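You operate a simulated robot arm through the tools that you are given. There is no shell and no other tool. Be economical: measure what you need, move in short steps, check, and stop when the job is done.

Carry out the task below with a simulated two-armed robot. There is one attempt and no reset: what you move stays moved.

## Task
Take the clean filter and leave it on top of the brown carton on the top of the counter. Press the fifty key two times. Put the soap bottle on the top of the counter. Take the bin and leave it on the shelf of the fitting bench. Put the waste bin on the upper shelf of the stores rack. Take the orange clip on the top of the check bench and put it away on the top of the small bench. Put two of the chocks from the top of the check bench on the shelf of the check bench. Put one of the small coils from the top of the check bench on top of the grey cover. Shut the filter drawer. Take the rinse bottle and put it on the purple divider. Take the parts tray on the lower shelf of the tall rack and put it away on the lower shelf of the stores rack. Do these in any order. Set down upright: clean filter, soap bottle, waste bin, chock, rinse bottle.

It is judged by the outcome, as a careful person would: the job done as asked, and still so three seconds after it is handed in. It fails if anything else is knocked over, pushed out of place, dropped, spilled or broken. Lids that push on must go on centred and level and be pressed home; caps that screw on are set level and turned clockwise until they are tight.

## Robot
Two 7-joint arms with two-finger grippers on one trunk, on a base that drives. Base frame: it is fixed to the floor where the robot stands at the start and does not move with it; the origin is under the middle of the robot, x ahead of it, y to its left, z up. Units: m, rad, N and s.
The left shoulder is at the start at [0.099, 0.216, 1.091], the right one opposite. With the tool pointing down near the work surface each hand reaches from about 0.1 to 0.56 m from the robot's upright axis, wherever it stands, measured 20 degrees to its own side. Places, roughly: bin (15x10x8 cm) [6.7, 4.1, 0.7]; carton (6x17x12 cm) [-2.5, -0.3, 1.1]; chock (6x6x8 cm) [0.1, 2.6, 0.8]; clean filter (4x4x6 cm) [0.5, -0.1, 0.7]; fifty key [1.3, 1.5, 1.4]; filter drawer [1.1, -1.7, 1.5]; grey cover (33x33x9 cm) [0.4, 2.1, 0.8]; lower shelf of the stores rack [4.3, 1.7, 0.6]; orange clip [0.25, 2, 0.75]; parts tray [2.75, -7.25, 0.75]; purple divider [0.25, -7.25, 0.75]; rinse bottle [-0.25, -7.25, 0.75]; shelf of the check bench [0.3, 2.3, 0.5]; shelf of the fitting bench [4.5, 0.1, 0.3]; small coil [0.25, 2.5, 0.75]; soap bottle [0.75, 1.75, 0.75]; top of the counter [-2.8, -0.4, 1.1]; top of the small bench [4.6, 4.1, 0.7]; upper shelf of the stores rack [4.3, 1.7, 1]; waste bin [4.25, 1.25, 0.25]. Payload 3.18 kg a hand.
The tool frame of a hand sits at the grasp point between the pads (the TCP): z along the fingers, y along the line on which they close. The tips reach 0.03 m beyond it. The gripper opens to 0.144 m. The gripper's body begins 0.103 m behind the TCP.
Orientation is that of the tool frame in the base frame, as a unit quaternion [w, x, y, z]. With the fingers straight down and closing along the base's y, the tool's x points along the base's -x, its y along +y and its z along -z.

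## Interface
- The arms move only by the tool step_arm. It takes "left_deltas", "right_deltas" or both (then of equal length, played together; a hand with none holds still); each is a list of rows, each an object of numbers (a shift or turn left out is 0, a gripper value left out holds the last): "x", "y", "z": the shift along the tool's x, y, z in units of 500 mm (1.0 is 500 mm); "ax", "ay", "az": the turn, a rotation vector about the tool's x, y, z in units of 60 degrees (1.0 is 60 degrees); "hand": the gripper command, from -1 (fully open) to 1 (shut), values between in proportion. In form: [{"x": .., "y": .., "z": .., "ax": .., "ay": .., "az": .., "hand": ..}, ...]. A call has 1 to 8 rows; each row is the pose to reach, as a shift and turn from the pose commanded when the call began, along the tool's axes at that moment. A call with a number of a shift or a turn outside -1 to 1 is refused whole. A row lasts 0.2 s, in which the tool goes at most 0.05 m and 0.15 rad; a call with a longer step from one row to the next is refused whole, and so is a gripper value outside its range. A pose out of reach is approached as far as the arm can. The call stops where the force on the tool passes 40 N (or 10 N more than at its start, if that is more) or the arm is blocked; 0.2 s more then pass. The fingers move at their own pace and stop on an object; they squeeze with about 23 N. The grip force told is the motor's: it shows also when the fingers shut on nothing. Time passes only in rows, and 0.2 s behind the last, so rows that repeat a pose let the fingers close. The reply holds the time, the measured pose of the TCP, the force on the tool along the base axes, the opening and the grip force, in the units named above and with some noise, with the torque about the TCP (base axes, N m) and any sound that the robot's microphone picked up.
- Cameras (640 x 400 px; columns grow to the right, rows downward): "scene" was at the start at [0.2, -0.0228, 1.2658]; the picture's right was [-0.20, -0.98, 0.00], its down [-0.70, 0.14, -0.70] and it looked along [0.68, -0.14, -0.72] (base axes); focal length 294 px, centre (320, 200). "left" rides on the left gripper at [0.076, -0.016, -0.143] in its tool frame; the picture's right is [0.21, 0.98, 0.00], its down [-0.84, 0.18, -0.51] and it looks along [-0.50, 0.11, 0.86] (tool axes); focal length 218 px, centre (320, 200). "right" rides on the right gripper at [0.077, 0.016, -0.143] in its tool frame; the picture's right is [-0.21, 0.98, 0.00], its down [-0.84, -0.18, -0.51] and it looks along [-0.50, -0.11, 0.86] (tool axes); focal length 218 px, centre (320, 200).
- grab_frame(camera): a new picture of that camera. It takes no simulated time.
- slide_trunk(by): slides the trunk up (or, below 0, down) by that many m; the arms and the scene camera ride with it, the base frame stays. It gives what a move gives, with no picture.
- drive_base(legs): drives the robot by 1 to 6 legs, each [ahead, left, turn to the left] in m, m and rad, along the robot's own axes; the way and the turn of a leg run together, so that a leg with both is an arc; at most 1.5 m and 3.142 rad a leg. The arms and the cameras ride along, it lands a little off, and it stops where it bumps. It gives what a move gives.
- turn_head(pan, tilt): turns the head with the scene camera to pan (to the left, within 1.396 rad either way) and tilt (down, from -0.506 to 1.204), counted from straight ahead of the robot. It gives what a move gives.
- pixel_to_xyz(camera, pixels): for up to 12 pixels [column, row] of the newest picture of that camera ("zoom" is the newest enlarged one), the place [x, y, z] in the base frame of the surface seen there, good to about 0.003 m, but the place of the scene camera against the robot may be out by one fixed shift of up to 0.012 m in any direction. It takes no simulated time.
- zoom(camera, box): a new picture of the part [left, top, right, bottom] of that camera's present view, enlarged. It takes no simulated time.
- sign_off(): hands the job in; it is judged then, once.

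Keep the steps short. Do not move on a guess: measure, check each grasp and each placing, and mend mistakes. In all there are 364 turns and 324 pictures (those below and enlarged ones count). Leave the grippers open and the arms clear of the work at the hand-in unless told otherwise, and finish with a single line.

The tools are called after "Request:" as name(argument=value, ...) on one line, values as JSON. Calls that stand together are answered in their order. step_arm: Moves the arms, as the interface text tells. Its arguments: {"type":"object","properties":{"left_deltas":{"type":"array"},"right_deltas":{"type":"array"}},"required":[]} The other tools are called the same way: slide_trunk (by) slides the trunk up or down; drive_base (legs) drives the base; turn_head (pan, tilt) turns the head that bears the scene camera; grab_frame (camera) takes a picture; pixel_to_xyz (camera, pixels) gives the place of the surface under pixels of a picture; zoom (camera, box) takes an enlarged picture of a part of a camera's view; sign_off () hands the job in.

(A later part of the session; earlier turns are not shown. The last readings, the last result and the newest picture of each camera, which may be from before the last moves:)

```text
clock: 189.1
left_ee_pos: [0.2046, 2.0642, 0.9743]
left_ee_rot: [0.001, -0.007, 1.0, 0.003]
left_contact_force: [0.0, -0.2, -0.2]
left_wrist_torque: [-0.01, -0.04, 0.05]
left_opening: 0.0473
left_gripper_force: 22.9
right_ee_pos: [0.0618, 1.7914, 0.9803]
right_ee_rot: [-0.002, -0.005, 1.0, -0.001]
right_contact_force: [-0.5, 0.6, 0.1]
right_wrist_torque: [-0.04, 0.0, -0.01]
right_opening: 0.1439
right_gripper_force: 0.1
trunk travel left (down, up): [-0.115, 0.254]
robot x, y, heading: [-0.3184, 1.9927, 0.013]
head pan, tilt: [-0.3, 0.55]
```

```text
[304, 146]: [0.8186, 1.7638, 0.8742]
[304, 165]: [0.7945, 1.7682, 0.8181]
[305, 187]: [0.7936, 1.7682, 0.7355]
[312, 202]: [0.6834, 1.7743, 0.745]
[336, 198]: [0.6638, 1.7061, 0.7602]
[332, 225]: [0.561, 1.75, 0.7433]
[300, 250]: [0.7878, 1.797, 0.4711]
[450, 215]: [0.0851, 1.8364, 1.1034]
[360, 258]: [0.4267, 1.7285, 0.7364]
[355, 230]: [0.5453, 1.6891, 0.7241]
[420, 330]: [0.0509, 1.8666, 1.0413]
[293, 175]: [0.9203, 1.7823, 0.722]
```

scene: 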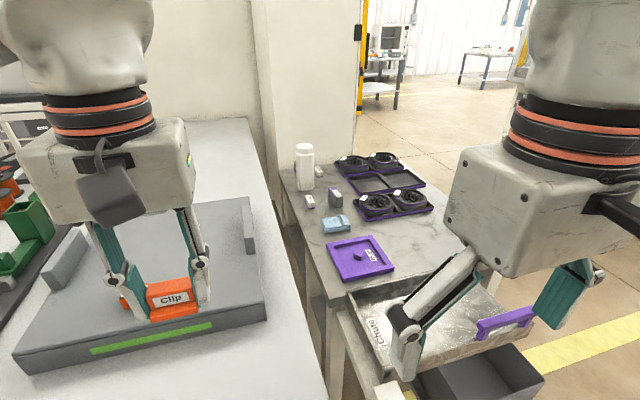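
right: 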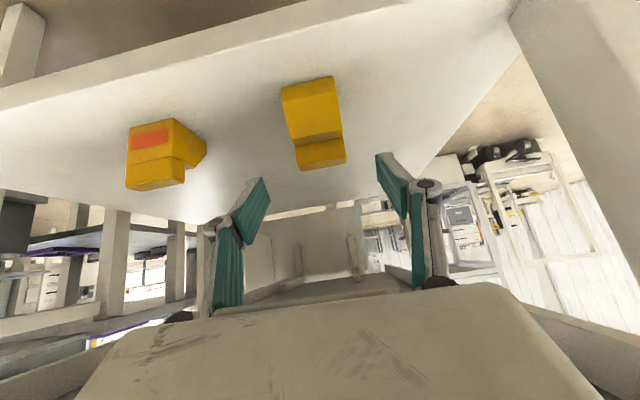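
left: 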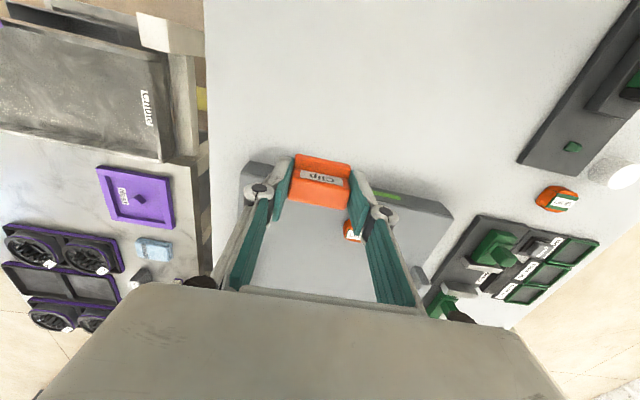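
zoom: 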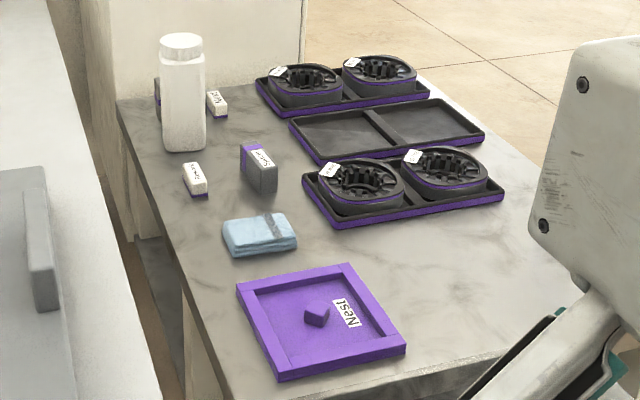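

The soap bottle is at ≈(0.815, 1.765), z 0.725–0.875, deep on the second bench. I drive around to the bench's -y side to judge access there.

Request:
drive_base(legs=[[-0.45, 0, 0], [0, -1.35, 0], [1.35, 0, 0], [0, 0, 1.56]])

Request:
turn_head(pan=-0.2, tilt=0.35)

Request:
grab_frame(camera="scene")

```text
clock: 213.7
left_ee_pos: [0.5734, 1.2151, 0.975]
left_ee_rot: [0.001, 0.716, -0.698, -0.003]
left_contact_force: [-0.3, 0.2, -0.5]
left_wrist_torque: [-0.01, 0.0, 0.04]
left_opening: 0.0473
left_gripper_force: 23.1
right_ee_pos: [0.8481, 1.0762, 0.9802]
right_ee_rot: [0.0, 0.715, -0.699, 0.003]
right_contact_force: [0.1, -0.1, 0.5]
right_wrist_torque: [-0.02, -0.01, -0.01]
right_opening: 0.1439
right_gripper_force: 0.1
trunk travel left (down, up): [-0.115, 0.254]
robot x, y, heading: [0.6474, 0.6957, 1.592]
head pan, tilt: [-0.3, 0.55]
```

```text
clock: 214.5
left_ee_pos: [0.5737, 1.2138, 0.9732]
left_ee_rot: [0.001, 0.716, -0.698, -0.004]
left_contact_force: [-0.5, -0.9, -1.0]
left_wrist_torque: [0.01, 0.01, -0.02]
left_opening: 0.0472
left_gripper_force: 23.1
right_ee_pos: [0.8472, 1.0763, 0.9794]
right_ee_rot: [0.001, 0.714, -0.7, 0.002]
right_contact_force: [0.5, 1.8, 0.1]
right_wrist_torque: [0.02, -0.04, -0.03]
right_opening: 0.144
right_gripper_force: 0.1
trunk travel left (down, up): [-0.115, 0.254]
robot x, y, heading: [0.6501, 0.6917, 1.598]
head pan, tilt: [-0.201, 0.351]
```

```text
249 pictures are left
```

scene: 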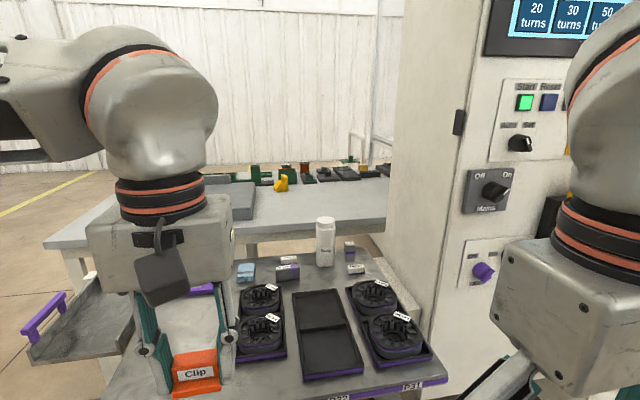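

The "50 turns" key is on the screen of the machine at right. I measure the bottle, bench edge and key.

Request:
pixel_to_xyz(camera="scene", pixels=[[325, 222], [325, 258], [349, 250], [288, 262], [287, 275], [356, 268], [372, 290], [390, 320], [340, 390], [605, 15], [525, 100], [480, 190]])

Request:
zoom(camera="scene", box=[220, 200, 460, 400])

```text
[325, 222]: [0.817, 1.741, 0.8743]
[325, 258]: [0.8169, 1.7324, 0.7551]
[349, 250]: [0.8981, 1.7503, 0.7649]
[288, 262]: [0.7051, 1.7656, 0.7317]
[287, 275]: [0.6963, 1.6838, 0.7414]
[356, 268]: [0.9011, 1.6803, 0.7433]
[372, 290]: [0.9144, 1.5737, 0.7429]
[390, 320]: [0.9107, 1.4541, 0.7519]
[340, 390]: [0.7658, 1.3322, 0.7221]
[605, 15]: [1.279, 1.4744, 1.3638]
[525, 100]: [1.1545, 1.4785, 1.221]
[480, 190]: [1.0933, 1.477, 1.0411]
```

```text
2.00 times, centred on (340, 300) of scene
```

zoom: 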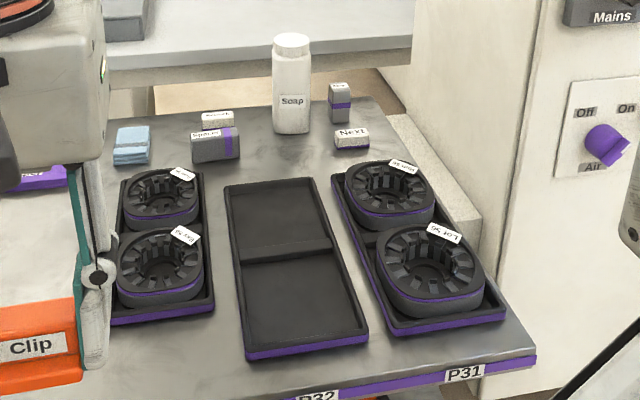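

The Soap bottle is at (0.817, ~1.755). It's about 0.75 m ahead of where the base can stand, so I'll use the tilted right hand again (that reached 0.9 m). I straighten the heading, move the left hand outward, and tilt the right hand while extending.

Request:
drive_base(legs=[[0, 0, -0.025]])

Request:
step_arm(left_deltas=[{"y": 0.04}, {"y": 0.08}, {"y": 0.12}, {"y": 0.16}, {"y": 0.16}, {"y": 0.16}], right_deltas=[{"ay": -0.13, "x": -0.09}, {"ay": -0.26, "x": -0.18}, {"ay": -0.39, "x": -0.27}, {"ay": -0.52, "x": -0.36}, {"ay": -0.65, "x": -0.45}, {"ay": -0.75, "x": -0.54, "hand": -0.3}])

Request:
grab_frame(camera="right")

```text
clock: 215.2
left_ee_pos: [0.5858, 1.2168, 0.9753]
left_ee_rot: [0.0, 0.708, -0.707, -0.004]
left_contact_force: [0.7, 0.0, -0.4]
left_wrist_torque: [-0.04, -0.01, 0.0]
left_opening: 0.0475
left_gripper_force: 22.6
right_ee_pos: [0.8569, 1.0711, 0.9799]
right_ee_rot: [-0.001, -0.706, 0.709, -0.001]
right_contact_force: [-0.2, -0.6, 0.1]
right_wrist_torque: [-0.01, 0.02, 0.0]
right_opening: 0.1438
right_gripper_force: 0.1
trunk travel left (down, up): [-0.115, 0.254]
robot x, y, heading: [0.6487, 0.693, 1.575]
head pan, tilt: [-0.201, 0.351]
```

```text
clock: 216.6
left_ee_pos: [0.5054, 1.2186, 0.9741]
left_ee_rot: [-0.001, -0.707, 0.707, 0.003]
left_contact_force: [-0.4, -0.1, -0.7]
left_wrist_torque: [-0.01, 0.0, 0.03]
left_opening: 0.0472
left_gripper_force: 23.6
right_ee_pos: [0.8579, 1.3417, 0.978]
right_ee_rot: [0.27, -0.653, 0.655, 0.268]
right_contact_force: [1.1, -0.2, 0.4]
right_wrist_torque: [0.0, 0.03, 0.02]
right_opening: 0.0933
right_gripper_force: 0.0
trunk travel left (down, up): [-0.115, 0.254]
robot x, y, heading: [0.6515, 0.6943, 1.571]
head pan, tilt: [-0.201, 0.351]
```

```text
247 pictures are left
```

right: 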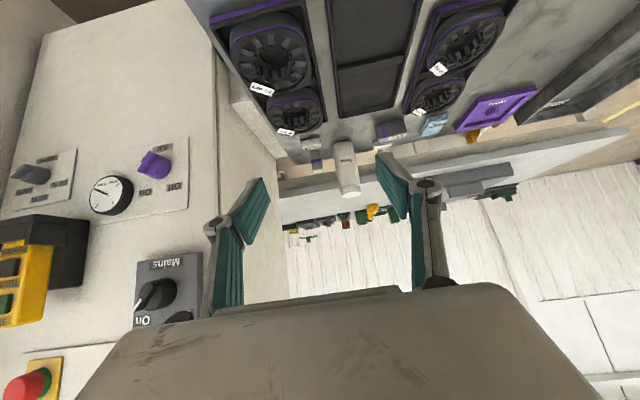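

I drive 0.26 m forward (bench edge y≈1.31) and re-measure the bottle with the wrist camera.

Request:
drive_base(legs=[[0.26, 0, 0]])

Request:
grab_frame(camera="right")

Request:
zoom(camera="right", box=[260, 60, 460, 220])

```text
clock: 218.5
left_ee_pos: [0.5056, 1.476, 0.9738]
left_ee_rot: [0.001, 0.707, -0.707, -0.003]
left_contact_force: [-0.4, 0.4, -1.4]
left_wrist_torque: [-0.03, 0.03, -0.04]
left_opening: 0.0473
left_gripper_force: 23.0
right_ee_pos: [0.8576, 1.5991, 0.9795]
right_ee_rot: [0.271, -0.653, 0.655, 0.269]
right_contact_force: [-0.2, 0.0, 0.2]
right_wrist_torque: [0.02, 0.0, -0.01]
right_opening: 0.0936
right_gripper_force: 0.0
trunk travel left (down, up): [-0.115, 0.254]
robot x, y, heading: [0.6493, 0.9525, 1.568]
head pan, tilt: [-0.201, 0.351]
```

```text
246 pictures are left
```

right: 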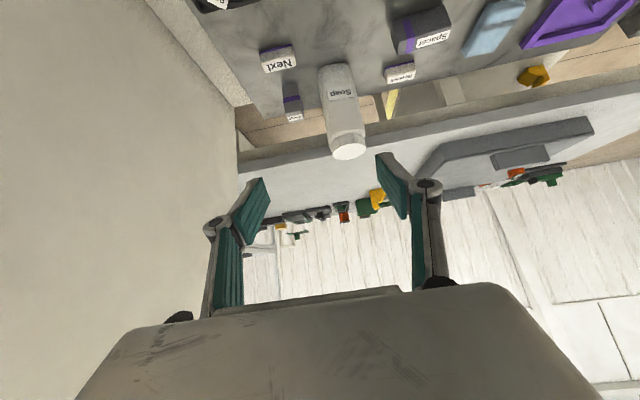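

```text
2.50 times, centred on (360, 140) of right
```

zoom: 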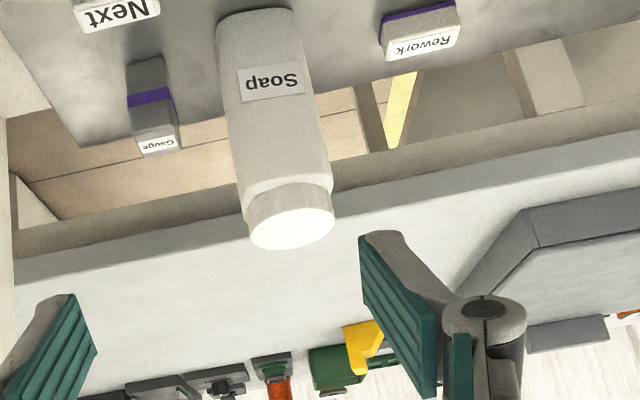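

Request:
pixel_to_xyz(camera="right", pixels=[[348, 151], [342, 95], [323, 70], [352, 66], [328, 110], [360, 105], [348, 140], [338, 120]])

```text
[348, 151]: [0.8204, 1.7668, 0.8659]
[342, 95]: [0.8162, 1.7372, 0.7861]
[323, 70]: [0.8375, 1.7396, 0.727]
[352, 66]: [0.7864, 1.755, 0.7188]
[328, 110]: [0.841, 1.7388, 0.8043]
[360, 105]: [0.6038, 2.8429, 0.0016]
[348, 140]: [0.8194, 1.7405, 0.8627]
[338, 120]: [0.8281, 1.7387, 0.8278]
```

Bottle axis ≈(0.818, 1.762), top 0.867. I align sideways and approach along the tool axis, stopping 7 cm short.

Request:
step_arm(right_deltas=[{"x": 0.027, "y": 0.08}, {"x": 0.027, "y": 0.08, "z": 0.095}, {"x": 0.027, "y": 0.08, "z": 0.19}, {"x": 0.027, "y": 0.08, "z": 0.285}, {"x": 0.027, "y": 0.08, "z": 0.34}, {"x": 0.027, "y": 0.08, "z": 0.34}])

Request:
grab_frame(camera="right")

Request:
grab_frame(camera="scene")

```text
clock: 219.9
left_ee_pos: [0.5047, 1.471, 0.9788]
left_ee_rot: [0.003, -0.707, 0.707, 0.006]
left_contact_force: [0.8, 0.0, -0.4]
left_wrist_torque: [0.0, -0.01, -0.01]
left_opening: 0.0476
left_gripper_force: 22.4
right_ee_pos: [0.8175, 1.7051, 0.8541]
right_ee_rot: [0.274, -0.652, 0.653, 0.272]
right_contact_force: [-0.4, -0.2, -0.3]
right_wrist_torque: [-0.02, 0.0, -0.04]
right_opening: 0.0937
right_gripper_force: 0.0
trunk travel left (down, up): [-0.115, 0.254]
robot x, y, heading: [0.6468, 0.9515, 1.571]
head pan, tilt: [-0.201, 0.351]
```

```text
244 pictures are left
```

right: 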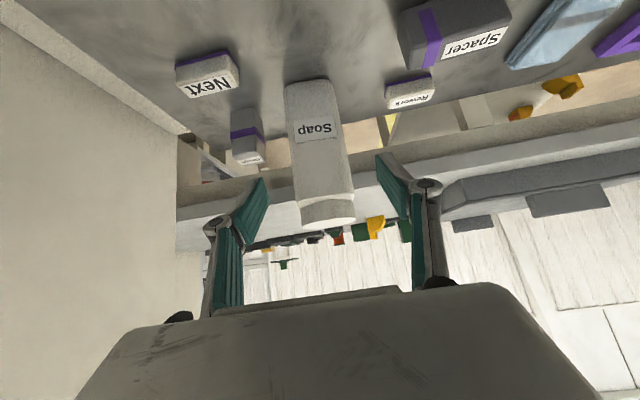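

```text
243 pictures are left
```

scene: 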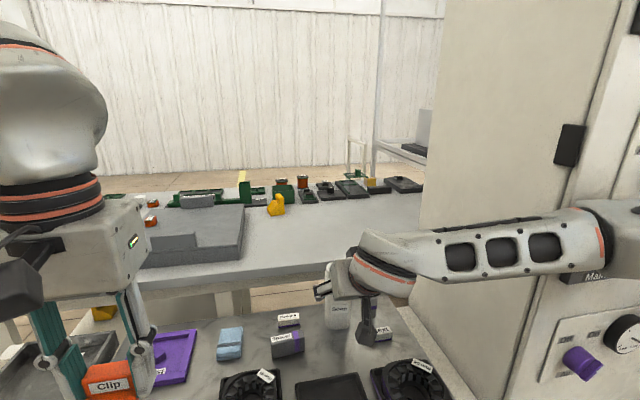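

The bottle lies between the fingers. I slide in the last 0.076 m and close.

Request:
step_arm(right_deltas=[{"z": 0.08}, {"z": 0.15}, {"z": 0.15, "hand": 1}, {"z": 0.15, "hand": 1}, {"z": 0.15, "hand": 1}])

Request:
grab_frame(camera="right")

```text
clock: 221.3
left_ee_pos: [0.4992, 1.458, 0.9827]
left_ee_rot: [0.007, -0.705, 0.709, 0.006]
left_contact_force: [-1.1, -0.1, -1.4]
left_wrist_torque: [-0.04, 0.0, 0.02]
left_opening: 0.0476
left_gripper_force: 23.1
right_ee_pos: [0.8087, 1.747, 0.8228]
right_ee_rot: [-0.282, 0.65, -0.648, -0.28]
right_contact_force: [-0.2, -0.2, 0.2]
right_wrist_torque: [-0.12, 0.0, -0.02]
right_opening: 0.0577
right_gripper_force: 23.0
trunk travel left (down, up): [-0.115, 0.254]
robot x, y, heading: [0.6471, 0.9475, 1.563]
head pan, tilt: [-0.201, 0.351]
stopped in row 5 (right hand): the arm was blocked; the commanded pose is now the measured one
```

```text
242 pictures are left
```

right: 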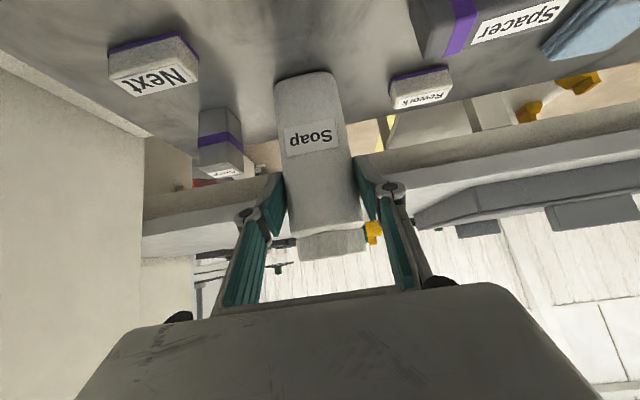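

The arm was blocked at the end, though the fingers hold the bottle (0.0577 m). I check the scene for what the forearm touches.

Request:
turn_head(pan=-0.6, tilt=0.35)

Request:
grab_frame(camera="scene")

```text
clock: 222.2
left_ee_pos: [0.4986, 1.4589, 0.9835]
left_ee_rot: [0.009, -0.707, 0.708, 0.008]
left_contact_force: [0.2, 0.2, -1.0]
left_wrist_torque: [0.02, 0.0, -0.03]
left_opening: 0.0471
left_gripper_force: 23.2
right_ee_pos: [0.8094, 1.7478, 0.8213]
right_ee_rot: [-0.283, 0.651, -0.647, -0.279]
right_contact_force: [3.1, 4.8, 16.5]
right_wrist_torque: [0.48, 0.19, -0.2]
right_opening: 0.0577
right_gripper_force: 23.1
trunk travel left (down, up): [-0.115, 0.254]
robot x, y, heading: [0.649, 0.9507, 1.567]
head pan, tilt: [-0.6, 0.351]
```

```text
241 pictures are left
```

scene: 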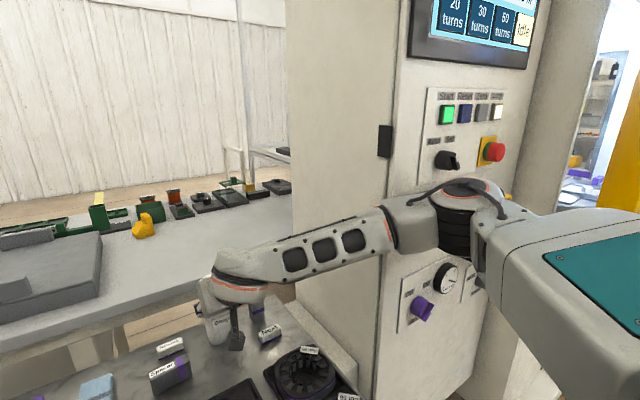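

The elbow sits against the machine panel near the Mains switch. I retreat exactly along the approach line, lifting the bottle.

Request:
step_arm(right_deltas=[{"z": -0.05}, {"z": -0.12}, {"z": -0.2}, {"z": -0.28}, {"z": -0.36}, {"z": -0.42}])

Request:
grab_frame(camera="scene")

Request:
grab_frame(camera="right")

```text
clock: 223.6
left_ee_pos: [0.5063, 1.4755, 0.9743]
left_ee_rot: [0.0, -0.707, 0.708, 0.003]
left_contact_force: [-0.4, -0.3, -0.2]
left_wrist_torque: [-0.02, -0.05, -0.03]
left_opening: 0.0473
left_gripper_force: 22.7
right_ee_pos: [0.8176, 1.6138, 0.9485]
right_ee_rot: [-0.273, 0.652, -0.652, -0.274]
right_contact_force: [0.3, -0.5, -3.3]
right_wrist_torque: [-0.08, 0.02, -0.01]
right_opening: 0.0575
right_gripper_force: 23.0
trunk travel left (down, up): [-0.115, 0.254]
robot x, y, heading: [0.6522, 0.9556, 1.566]
head pan, tilt: [-0.6, 0.351]
```

```text
240 pictures are left
```

scene: 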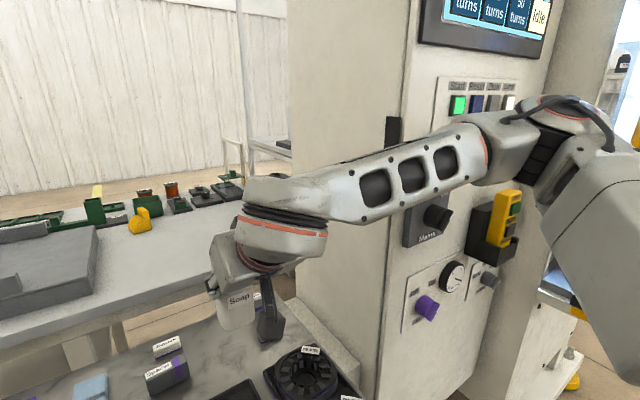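

```text
239 pictures are left
```

right: 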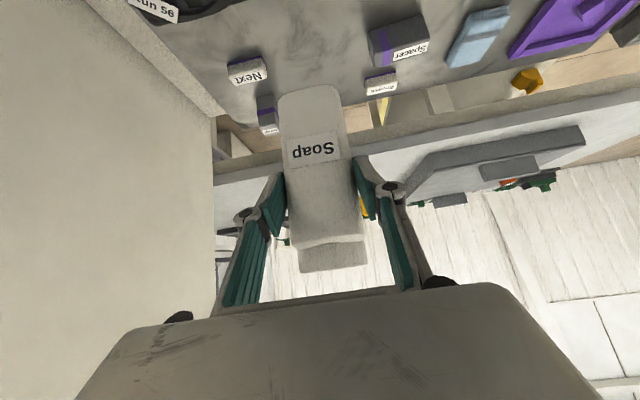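

The bottle is lifted. I back out 0.26 m to the earlier viewpoint and compare the Mains switch with the earlier picture.

Request:
drive_base(legs=[[-0.27, 0, 0]])

Request:
turn_head(pan=-0.2, tilt=0.35)

Request:
grab_frame(camera="scene")

```text
clock: 225.4
left_ee_pos: [0.505, 1.2099, 0.9733]
left_ee_rot: [0.001, 0.707, -0.707, -0.002]
left_contact_force: [-1.4, 0.0, -0.6]
left_wrist_torque: [0.02, 0.0, -0.02]
left_opening: 0.0473
left_gripper_force: 23.6
right_ee_pos: [0.8159, 1.3481, 0.9477]
right_ee_rot: [-0.272, 0.653, -0.652, -0.272]
right_contact_force: [0.3, -0.5, -2.9]
right_wrist_torque: [-0.09, -0.02, 0.0]
right_opening: 0.0575
right_gripper_force: 22.9
trunk travel left (down, up): [-0.115, 0.254]
robot x, y, heading: [0.6494, 0.6844, 1.574]
head pan, tilt: [-0.6, 0.351]
```

```text
clock: 226.3
left_ee_pos: [0.5057, 1.21, 0.9747]
left_ee_rot: [0.001, 0.708, -0.706, -0.002]
left_contact_force: [-0.8, -0.3, -1.6]
left_wrist_torque: [0.02, -0.02, 0.0]
left_opening: 0.0474
left_gripper_force: 23.1
right_ee_pos: [0.8148, 1.3493, 0.9455]
right_ee_rot: [-0.273, 0.653, -0.652, -0.272]
right_contact_force: [-0.7, -0.2, -4.0]
right_wrist_torque: [-0.1, -0.02, 0.02]
right_opening: 0.0576
right_gripper_force: 22.8
trunk travel left (down, up): [-0.115, 0.254]
robot x, y, heading: [0.6493, 0.6871, 1.572]
head pan, tilt: [-0.201, 0.351]
```

```text
238 pictures are left
```

scene: 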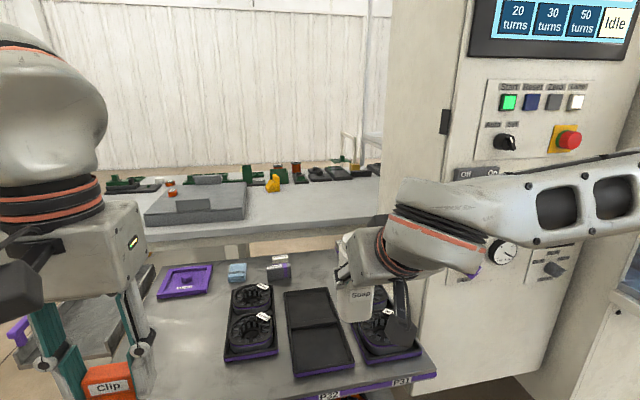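

The screen is still on ("Idle"). I'll verify the Mains knob later. Now I carry the soap to the counter: back, turn, drive 3.3 m, trunk up, and turn to face the counter.

Request:
drive_base(legs=[[-0.12, 0, 0], [0, 0, 1.57], [0, -0.28, 0], [1.5, 0, 0], [1.5, 0, 0], [0.33, 0, 0]])

Request:
slide_trunk(by=0.25)

Request:
drive_base(legs=[[0, 0, 1.57]])

Request:
turn_head(pan=0, tilt=0.5)

Request:
grab_frame(camera="scene")

```text
clock: 250.0
left_ee_pos: [-3.2258, 0.6398, 0.9748]
left_ee_rot: [0.003, 1.0, 0.002, -0.001]
left_contact_force: [-0.2, -1.0, -0.7]
left_wrist_torque: [0.0, -0.02, -0.02]
left_opening: 0.0475
left_gripper_force: 22.8
right_ee_pos: [-3.3681, 0.9492, 0.9485]
right_ee_rot: [0.001, 0.923, 0.002, -0.386]
right_contact_force: [-0.4, 0.3, -4.0]
right_wrist_torque: [-0.05, -0.07, -0.03]
right_opening: 0.0575
right_gripper_force: 22.4
trunk travel left (down, up): [-0.115, 0.254]
robot x, y, heading: [-2.6992, 0.786, -3.135]
head pan, tilt: [-0.201, 0.351]
```

```text
clock: 252.6
left_ee_pos: [-3.226, 0.64, 1.2236]
left_ee_rot: [0.003, 1.0, 0.001, 0.0]
left_contact_force: [0.1, 0.5, -0.1]
left_wrist_torque: [0.03, -0.03, -0.01]
left_opening: 0.0473
left_gripper_force: 22.6
right_ee_pos: [-3.3668, 0.9493, 1.1958]
right_ee_rot: [0.0, 0.923, 0.002, -0.385]
right_contact_force: [0.4, 0.1, -3.0]
right_wrist_torque: [-0.01, -0.13, -0.02]
right_opening: 0.0579
right_gripper_force: 22.9
trunk travel left (down, up): [-0.365, 0.004]
robot x, y, heading: [-2.7026, 0.7851, -3.137]
head pan, tilt: [-0.201, 0.351]
```

```text
clock: 256.8
left_ee_pos: [-2.5661, 0.2586, 1.2253]
left_ee_rot: [0.004, 0.711, 0.703, 0.001]
left_contact_force: [0.1, -0.4, -1.3]
left_wrist_torque: [-0.03, 0.02, 0.01]
left_opening: 0.0472
left_gripper_force: 22.8
right_ee_pos: [-2.8767, 0.1217, 1.197]
right_ee_rot: [0.272, 0.655, 0.65, -0.273]
right_contact_force: [-0.8, 0.3, -3.0]
right_wrist_torque: [0.12, 0.0, 0.05]
right_opening: 0.0578
right_gripper_force: 22.8
trunk travel left (down, up): [-0.365, 0.004]
robot x, y, heading: [-2.7029, 0.7852, -1.583]
head pan, tilt: [-0.201, 0.351]
```

```text
clock: 257.5
left_ee_pos: [-2.5654, 0.2602, 1.2242]
left_ee_rot: [0.002, 0.711, 0.703, 0.0]
left_contact_force: [-0.2, 0.3, -1.0]
left_wrist_torque: [0.0, 0.02, -0.01]
left_opening: 0.0475
left_gripper_force: 23.4
right_ee_pos: [-2.877, 0.1225, 1.1968]
right_ee_rot: [0.272, 0.655, 0.65, -0.273]
right_contact_force: [1.0, -0.9, -3.1]
right_wrist_torque: [0.1, -0.02, 0.01]
right_opening: 0.0575
right_gripper_force: 22.9
trunk travel left (down, up): [-0.365, 0.004]
robot x, y, heading: [-2.7017, 0.787, -1.584]
head pan, tilt: [0.0, 0.499]
```

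```text
237 pictures are left
```

scene: 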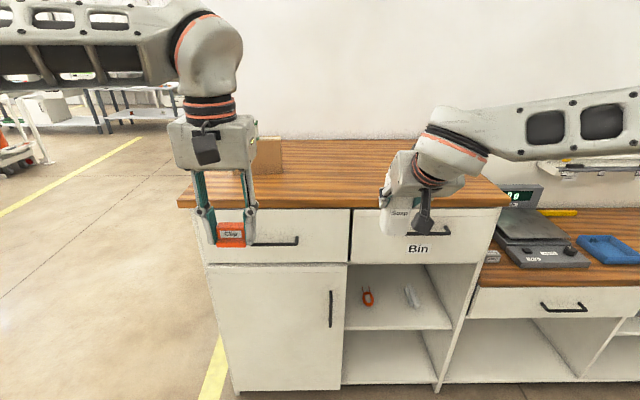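

I raise the right hand 0.04 m, then drive forward 0.35 m over the counter.

Request:
step_arm(right_deltas=[{"x": -0.03, "z": -0.03}, {"x": -0.057, "z": -0.057}, {"x": -0.057, "z": -0.057}])

Request:
drive_base(legs=[[0.36, 0, 0.012]])

Request:
grab_frame(camera="scene")

Request:
grab_frame(camera="right")

```text
clock: 258.3
left_ee_pos: [-2.5651, 0.2591, 1.2248]
left_ee_rot: [0.002, 0.711, 0.703, 0.001]
left_contact_force: [-0.3, -0.6, -0.6]
left_wrist_torque: [0.01, -0.02, 0.04]
left_opening: 0.0473
left_gripper_force: 23.6
right_ee_pos: [-2.8784, 0.1218, 1.2367]
right_ee_rot: [0.271, 0.656, 0.649, -0.274]
right_contact_force: [0.9, 0.0, -3.9]
right_wrist_torque: [0.08, -0.01, -0.03]
right_opening: 0.0575
right_gripper_force: 22.8
trunk travel left (down, up): [-0.365, 0.004]
robot x, y, heading: [-2.7038, 0.7831, -1.583]
head pan, tilt: [0.0, 0.499]
```

```text
clock: 260.6
left_ee_pos: [-2.5563, -0.0972, 1.2238]
left_ee_rot: [0.002, 0.705, 0.71, 0.001]
left_contact_force: [0.3, -0.2, 0.2]
left_wrist_torque: [0.02, 0.02, 0.0]
left_opening: 0.0474
left_gripper_force: 23.0
right_ee_pos: [-2.8675, -0.2391, 1.2362]
right_ee_rot: [0.273, 0.65, 0.655, -0.271]
right_contact_force: [0.1, 0.5, -3.8]
right_wrist_torque: [0.11, 0.0, 0.0]
right_opening: 0.0576
right_gripper_force: 22.9
trunk travel left (down, up): [-0.365, 0.004]
robot x, y, heading: [-2.7, 0.4246, -1.561]
head pan, tilt: [0.0, 0.499]
```

```text
236 pictures are left
```

scene: 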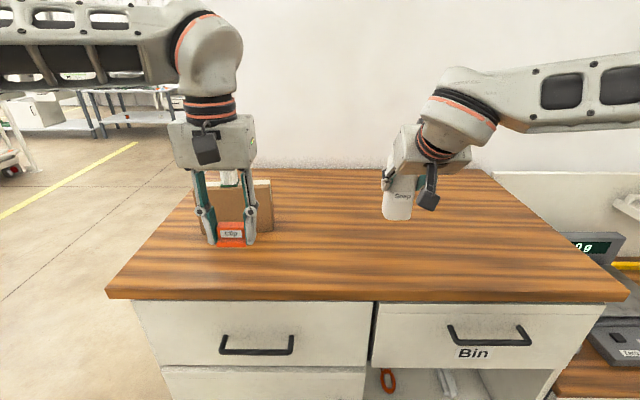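

```text
235 pictures are left
```

right: 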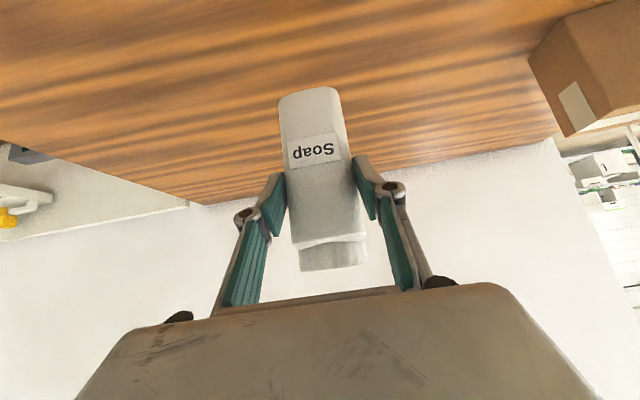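

I lower the bottle to TCP z≈1.18.

Request:
step_arm(right_deltas=[{"x": 0.03, "z": 0.03}, {"x": 0.06, "z": 0.06}, {"x": 0.075, "z": 0.075}, {"x": 0.08, "z": 0.08}])

Request:
zoom(camera="scene", box=[340, 130, 480, 250])

```text
clock: 261.6
left_ee_pos: [-2.5578, -0.097, 1.2251]
left_ee_rot: [0.003, 0.705, 0.71, 0.002]
left_contact_force: [-0.5, -0.1, -0.5]
left_wrist_torque: [0.03, -0.01, -0.01]
left_opening: 0.0473
left_gripper_force: 23.1
right_ee_pos: [-2.8672, -0.2388, 1.1799]
right_ee_rot: [0.273, 0.65, 0.655, -0.271]
right_contact_force: [-0.3, -0.1, -2.7]
right_wrist_torque: [0.08, 0.0, -0.01]
right_opening: 0.0578
right_gripper_force: 23.4
trunk travel left (down, up): [-0.365, 0.004]
robot x, y, heading: [-2.7047, 0.4253, -1.566]
head pan, tilt: [0.0, 0.499]
```

```text
3.33 times, centred on (410, 190) of scene
```

zoom: 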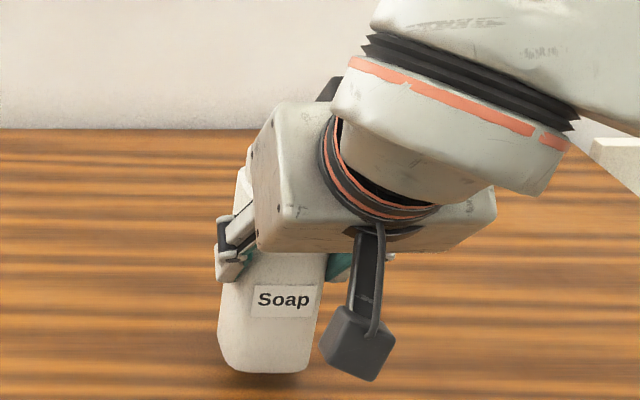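

Request:
step_arm(right_deltas=[{"x": 0.004, "z": 0.004}, {"x": 0.008, "z": 0.008}, {"x": 0.011, "z": 0.011}])

```text
clock: 262.4
left_ee_pos: [-2.5573, -0.0966, 1.2235]
left_ee_rot: [0.003, 0.705, 0.709, 0.001]
left_contact_force: [0.7, 0.2, 0.0]
left_wrist_torque: [0.0, -0.06, 0.02]
left_opening: 0.0474
left_gripper_force: 22.9
right_ee_pos: [-2.8675, -0.2379, 1.1731]
right_ee_rot: [0.273, 0.65, 0.655, -0.271]
right_contact_force: [0.4, 0.5, -2.9]
right_wrist_torque: [0.09, 0.01, 0.01]
right_opening: 0.0576
right_gripper_force: 23.0
trunk travel left (down, up): [-0.365, 0.004]
robot x, y, heading: [-2.7036, 0.426, -1.564]
head pan, tilt: [0.0, 0.499]
```

Request:
step_arm(right_deltas=[{"x": 0.003, "z": 0.003}, {"x": 0.006, "z": 0.006}])

Request:
zoom(camera="scene", box=[370, 170, 450, 230])

```text
clock: 263.0
left_ee_pos: [-2.5569, -0.0974, 1.2254]
left_ee_rot: [0.003, 0.705, 0.709, 0.001]
left_contact_force: [-0.6, 0.5, -0.3]
left_wrist_torque: [0.01, 0.02, 0.0]
left_opening: 0.0473
left_gripper_force: 23.0
right_ee_pos: [-2.8679, -0.2388, 1.1682]
right_ee_rot: [0.274, 0.65, 0.655, -0.271]
right_contact_force: [-0.2, 0.2, -3.4]
right_wrist_torque: [0.09, 0.0, -0.02]
right_opening: 0.0577
right_gripper_force: 22.9
trunk travel left (down, up): [-0.365, 0.004]
robot x, y, heading: [-2.7026, 0.4267, -1.564]
head pan, tilt: [0.0, 0.499]
```

```text
6.67 times, centred on (410, 200) of scene
```

zoom: 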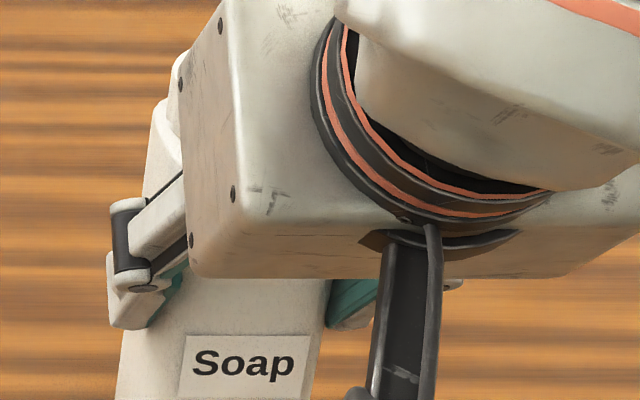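

Request:
step_arm(right_deltas=[{"x": 0.003, "z": 0.003}, {"x": 0.006, "z": 0.006}])

Request:
zoom(camera="scene", box=[360, 180, 460, 255])

```text
clock: 263.6
left_ee_pos: [-2.5585, -0.0965, 1.2254]
left_ee_rot: [0.003, 0.705, 0.709, 0.001]
left_contact_force: [0.3, -0.6, -0.4]
left_wrist_torque: [0.01, 0.0, -0.04]
left_opening: 0.0473
left_gripper_force: 23.0
right_ee_pos: [-2.8679, -0.2394, 1.1644]
right_ee_rot: [0.274, 0.65, 0.655, -0.271]
right_contact_force: [-0.8, -0.2, -1.1]
right_wrist_torque: [0.06, 0.06, 0.02]
right_opening: 0.0577
right_gripper_force: 23.3
trunk travel left (down, up): [-0.365, 0.004]
robot x, y, heading: [-2.7051, 0.4249, -1.562]
head pan, tilt: [0.0, 0.499]
```

```text
5.33 times, centred on (410, 218) of scene
```

zoom: 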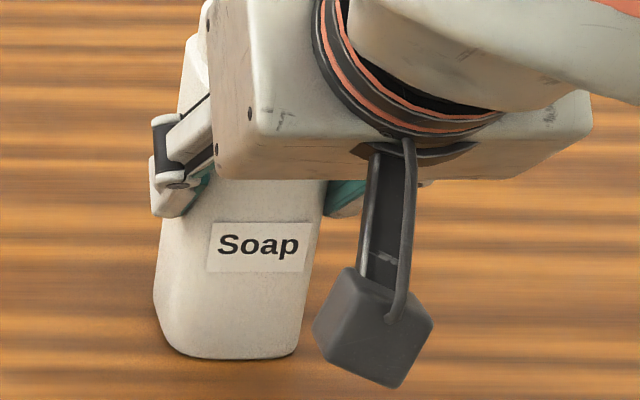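

Contact begins. One more millimetre, then release and withdraw along the tool axis.

Request:
step_arm(right_deltas=[{"x": 0.002, "z": 0.002}, {"x": 0.003, "z": 0.003}])

Request:
step_arm(right_deltas=[{"hand": 0.1}, {"hand": -0.1}, {"hand": -0.4}, {"hand": -0.6}, {"z": -0.08}, {"z": -0.17}, {"z": -0.25}])

Request:
zoom(camera="scene", box=[180, 130, 480, 300])

Request:
grab_frame(camera="right")

```text
clock: 264.2
left_ee_pos: [-2.5564, -0.0963, 1.2256]
left_ee_rot: [0.004, 0.705, 0.709, 0.0]
left_contact_force: [-0.1, 0.9, -0.6]
left_wrist_torque: [-0.02, -0.01, -0.02]
left_opening: 0.0475
left_gripper_force: 22.8
right_ee_pos: [-2.867, -0.2394, 1.1629]
right_ee_rot: [0.274, 0.649, 0.655, -0.273]
right_contact_force: [-3.1, -0.4, 8.0]
right_wrist_torque: [0.13, 0.48, -0.02]
right_opening: 0.0579
right_gripper_force: 22.8
trunk travel left (down, up): [-0.365, 0.004]
robot x, y, heading: [-2.6993, 0.426, -1.563]
head pan, tilt: [0.0, 0.499]
```

```text
clock: 265.8
left_ee_pos: [-2.5575, -0.0955, 1.2254]
left_ee_rot: [0.004, 0.705, 0.709, 0.001]
left_contact_force: [-0.6, 1.0, -0.1]
left_wrist_torque: [-0.05, -0.01, 0.01]
left_opening: 0.0476
left_gripper_force: 23.5
right_ee_pos: [-2.869, -0.1471, 1.2487]
right_ee_rot: [0.274, 0.649, 0.655, -0.271]
right_contact_force: [-0.6, 0.6, 0.3]
right_wrist_torque: [-0.02, 0.03, -0.03]
right_opening: 0.1153
right_gripper_force: 0.1
trunk travel left (down, up): [-0.365, 0.004]
robot x, y, heading: [-2.7066, 0.426, -1.559]
head pan, tilt: [0.0, 0.499]
```

```text
2.13 times, centred on (330, 215) of scene
```

zoom: 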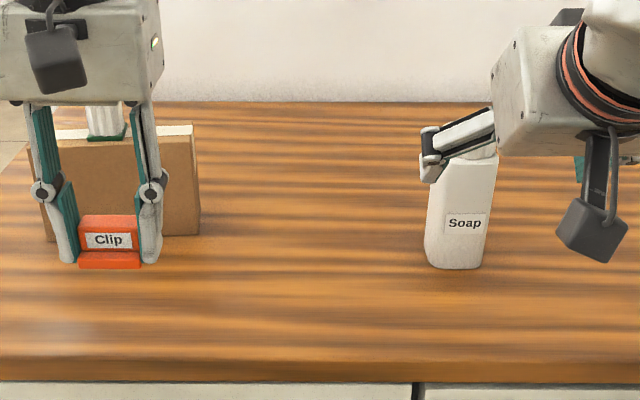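

```text
230 pictures are left
```

right: 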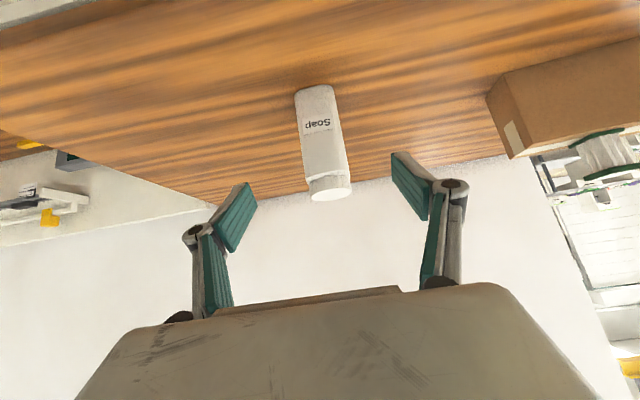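

The soap bottle stands upright. I back off, return the right hand to vertical, and drive toward the panel at (1.25, 0.8).

Request:
drive_base(legs=[[-0.4, 0, 0]])

Request:
step_arm(right_deltas=[{"x": 0.07, "z": -0.05, "ay": 0.11}, {"x": 0.13, "z": -0.1, "ay": 0.22}, {"x": 0.2, "z": -0.15, "ay": 0.33}, {"x": 0.25, "z": -0.2, "ay": 0.44}, {"x": 0.25, "z": -0.22, "ay": 0.55}, {"x": 0.25, "z": -0.22, "ay": 0.66}, {"x": 0.25, "z": -0.22, "ay": 0.76}])

Request:
drive_base(legs=[[0, 0, 1.56], [1.5, 0, 0], [1.5, 0, 0], [0.9, 0, 0]])

Request:
turn_head(pan=0.9, tilt=0.1)

Request:
grab_frame(camera="scene")

```text
clock: 268.3
left_ee_pos: [-2.5613, 0.3011, 1.2245]
left_ee_rot: [0.003, 0.705, 0.709, 0.001]
left_contact_force: [-0.2, 0.4, -1.0]
left_wrist_torque: [-0.01, 0.01, -0.02]
left_opening: 0.0476
left_gripper_force: 22.2
right_ee_pos: [-2.8734, 0.2515, 1.2489]
right_ee_rot: [0.274, 0.65, 0.655, -0.271]
right_contact_force: [0.2, -0.7, 0.3]
right_wrist_torque: [-0.01, -0.01, -0.01]
right_opening: 0.1153
right_gripper_force: 0.0
trunk travel left (down, up): [-0.365, 0.004]
robot x, y, heading: [-2.7049, 0.8236, -1.569]
head pan, tilt: [0.0, 0.499]
```

```text
clock: 269.9
left_ee_pos: [-2.5602, 0.3, 1.225]
left_ee_rot: [0.002, 0.704, 0.71, 0.001]
left_contact_force: [0.2, 0.2, -0.4]
left_wrist_torque: [0.02, 0.0, 0.02]
left_opening: 0.0473
left_gripper_force: 22.5
right_ee_pos: [-2.8739, 0.415, 1.2378]
right_ee_rot: [-0.003, 0.705, 0.709, 0.004]
right_contact_force: [-0.5, 0.5, 0.7]
right_wrist_torque: [0.05, 0.0, -0.03]
right_opening: 0.1152
right_gripper_force: 0.1
trunk travel left (down, up): [-0.365, 0.004]
robot x, y, heading: [-2.7049, 0.8257, -1.56]
head pan, tilt: [0.0, 0.499]
```

```text
clock: 291.6
left_ee_pos: [1.5758, 1.0441, 1.2282]
left_ee_rot: [0.004, -0.013, 1.0, 0.006]
left_contact_force: [-0.5, -0.2, -0.9]
left_wrist_torque: [0.05, -0.02, -0.02]
left_opening: 0.0474
left_gripper_force: 23.3
right_ee_pos: [1.4732, 0.7311, 1.237]
right_ee_rot: [-0.002, -0.019, 1.0, 0.001]
right_contact_force: [0.3, 1.1, 0.3]
right_wrist_torque: [0.05, 0.0, 0.0]
right_opening: 0.115
right_gripper_force: 0.0
trunk travel left (down, up): [-0.365, 0.004]
robot x, y, heading: [1.0642, 0.8914, 0.033]
head pan, tilt: [0.0, 0.499]
stopped in leg 4: the robot was blocked; the commanded pose is now the measured one
```

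```text
clock: 292.8
left_ee_pos: [1.5761, 1.044, 1.2277]
left_ee_rot: [0.003, -0.014, 1.0, 0.006]
left_contact_force: [-0.5, -0.8, -0.6]
left_wrist_torque: [0.0, 0.0, 0.0]
left_opening: 0.0474
left_gripper_force: 22.5
right_ee_pos: [1.4732, 0.7307, 1.2377]
right_ee_rot: [-0.002, -0.019, 1.0, 0.002]
right_contact_force: [0.0, 0.5, 0.0]
right_wrist_torque: [0.03, -0.01, -0.02]
right_opening: 0.1149
right_gripper_force: 0.1
trunk travel left (down, up): [-0.365, 0.004]
robot x, y, heading: [1.0653, 0.8919, 0.037]
head pan, tilt: [0.901, 0.099]
```

```text
229 pictures are left
```

scene: 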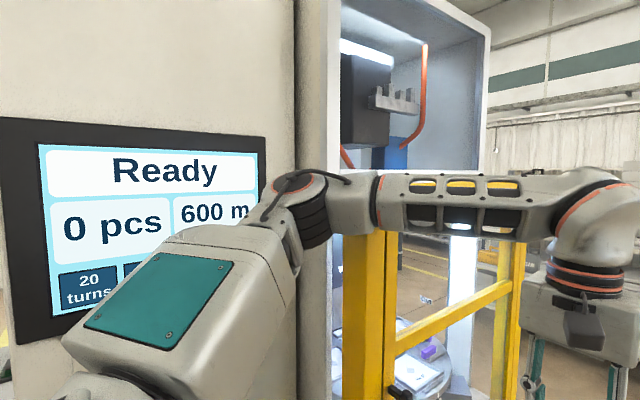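

Blocked: the left elbow is near the machine. I back up 0.15 m, shift right 0.25 m and look.

Request:
drive_base(legs=[[-0.15, 0, 0], [0, -0.27, -0.035]])

Request:
turn_head(pan=0.7, tilt=0.3)

Request:
grab_frame(camera="scene")

```text
clock: 296.8
left_ee_pos: [1.4413, 0.752, 1.2244]
left_ee_rot: [0.002, 0.005, 1.0, 0.004]
left_contact_force: [-0.5, 0.6, 0.0]
left_wrist_torque: [0.02, 0.05, 0.01]
left_opening: 0.0473
left_gripper_force: 23.2
right_ee_pos: [1.3267, 0.4431, 1.2369]
right_ee_rot: [-0.004, 0.0, 1.0, -0.001]
right_contact_force: [-0.5, 0.2, 0.5]
right_wrist_torque: [-0.01, 0.0, 0.0]
right_opening: 0.1149
right_gripper_force: 0.2
trunk travel left (down, up): [-0.365, 0.004]
robot x, y, heading: [0.9178, 0.6129, 0.004]
head pan, tilt: [0.901, 0.099]
```

```text
clock: 297.5
left_ee_pos: [1.4416, 0.7539, 1.2246]
left_ee_rot: [0.001, 0.004, 1.0, 0.005]
left_contact_force: [0.0, 0.0, -1.5]
left_wrist_torque: [-0.01, 0.02, -0.01]
left_opening: 0.047
left_gripper_force: 22.7
right_ee_pos: [1.3266, 0.4429, 1.2371]
right_ee_rot: [-0.003, 0.0, 1.0, 0.0]
right_contact_force: [-1.2, -0.6, 0.0]
right_wrist_torque: [0.01, -0.03, -0.01]
right_opening: 0.1153
right_gripper_force: 0.0
trunk travel left (down, up): [-0.365, 0.004]
robot x, y, heading: [0.9222, 0.6153, -0.004]
head pan, tilt: [0.7, 0.3]
```

```text
228 pictures are left
```

scene: 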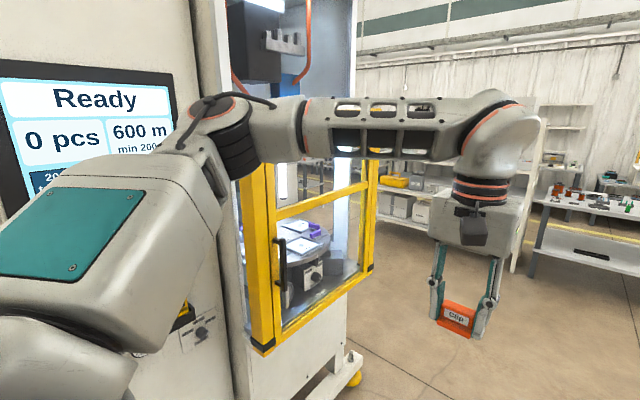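

I measure the yellow door frame, which may be what blocked me.

Request:
pixel_to_xyz(camera="scene", pixels=[[262, 280], [372, 220], [280, 260], [262, 345], [340, 280], [330, 360], [355, 355], [370, 265]])

```text
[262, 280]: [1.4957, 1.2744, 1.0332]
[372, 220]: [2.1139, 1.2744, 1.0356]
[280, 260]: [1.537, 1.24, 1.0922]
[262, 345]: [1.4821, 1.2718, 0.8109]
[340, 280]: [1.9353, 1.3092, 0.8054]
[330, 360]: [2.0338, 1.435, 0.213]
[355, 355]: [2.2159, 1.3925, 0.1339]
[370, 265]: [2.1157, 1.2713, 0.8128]
```

The door plane is at y=1.27, clear of my next pose. I turn to face the panel and shift to x≈1.13.

Request:
drive_base(legs=[[0, 0, 1.575], [0, -0.22, 0]])

Request:
turn_head(pan=-0.1, tilt=0.1)

Request:
grab_frame(camera="scene")

```text
clock: 303.9
left_ee_pos: [1.007, 1.1337, 1.2242]
left_ee_rot: [-0.002, -0.702, 0.712, 0.004]
left_contact_force: [-0.3, 0.6, -1.2]
left_wrist_torque: [-0.04, -0.01, 0.04]
left_opening: 0.0474
left_gripper_force: 23.3
right_ee_pos: [1.3155, 1.0169, 1.2364]
right_ee_rot: [-0.003, -0.704, 0.71, -0.002]
right_contact_force: [-0.3, 0.5, -0.2]
right_wrist_torque: [0.04, 0.03, 0.01]
right_opening: 0.115
right_gripper_force: 0.2
trunk travel left (down, up): [-0.365, 0.004]
robot x, y, heading: [1.1425, 0.6126, 1.563]
head pan, tilt: [0.7, 0.3]
```

```text
clock: 305.0
left_ee_pos: [1.0057, 1.1337, 1.2246]
left_ee_rot: [-0.002, -0.702, 0.713, 0.005]
left_contact_force: [-0.1, 0.0, -0.9]
left_wrist_torque: [0.0, 0.04, 0.02]
left_opening: 0.0474
left_gripper_force: 23.3
right_ee_pos: [1.3156, 1.0162, 1.2357]
right_ee_rot: [-0.002, -0.705, 0.709, -0.003]
right_contact_force: [0.2, 0.0, 0.0]
right_wrist_torque: [0.0, -0.01, -0.01]
right_opening: 0.1153
right_gripper_force: 0.2
trunk travel left (down, up): [-0.365, 0.004]
robot x, y, heading: [1.1406, 0.6134, 1.559]
head pan, tilt: [-0.099, 0.099]
```

```text
227 pictures are left
```

scene: 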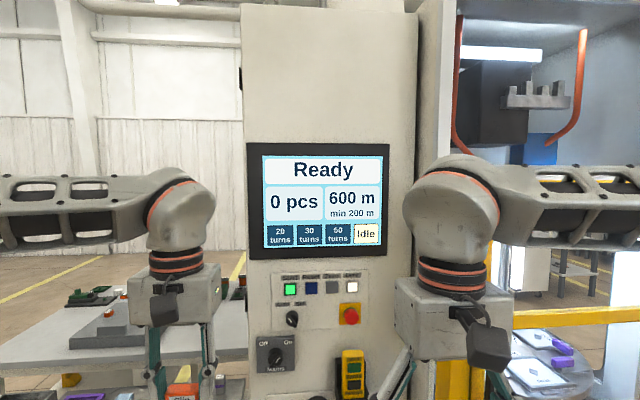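

I zoom on the screen keys and the Mains knob.

Request:
zoom(camera="scene", box=[240, 140, 400, 400])

Request:
zoom(camera="scene", box=[260, 215, 390, 255])

Request:
pixel_to_xyz(camera="zoom", pixels=[[370, 200], [330, 200], [410, 200], [370, 155], [370, 245], [240, 200], [500, 200]])

```text
1.54 times, centred on (320, 270) of scene
```

zoom: 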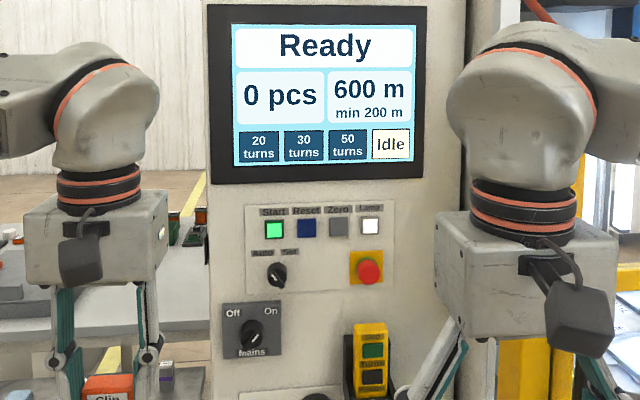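

```text
4.92 times, centred on (325, 235) of scene
```

zoom: 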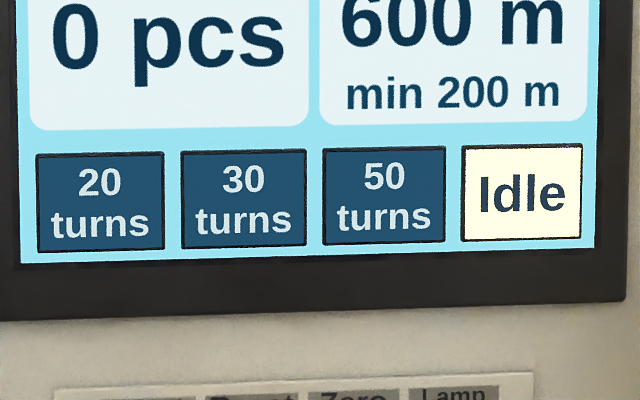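

```text
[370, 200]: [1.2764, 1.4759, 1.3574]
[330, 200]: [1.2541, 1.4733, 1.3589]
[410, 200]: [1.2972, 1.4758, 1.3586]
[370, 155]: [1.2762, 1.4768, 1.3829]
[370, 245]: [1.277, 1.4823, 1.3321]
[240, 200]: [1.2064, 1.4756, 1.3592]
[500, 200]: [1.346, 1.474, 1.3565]
```

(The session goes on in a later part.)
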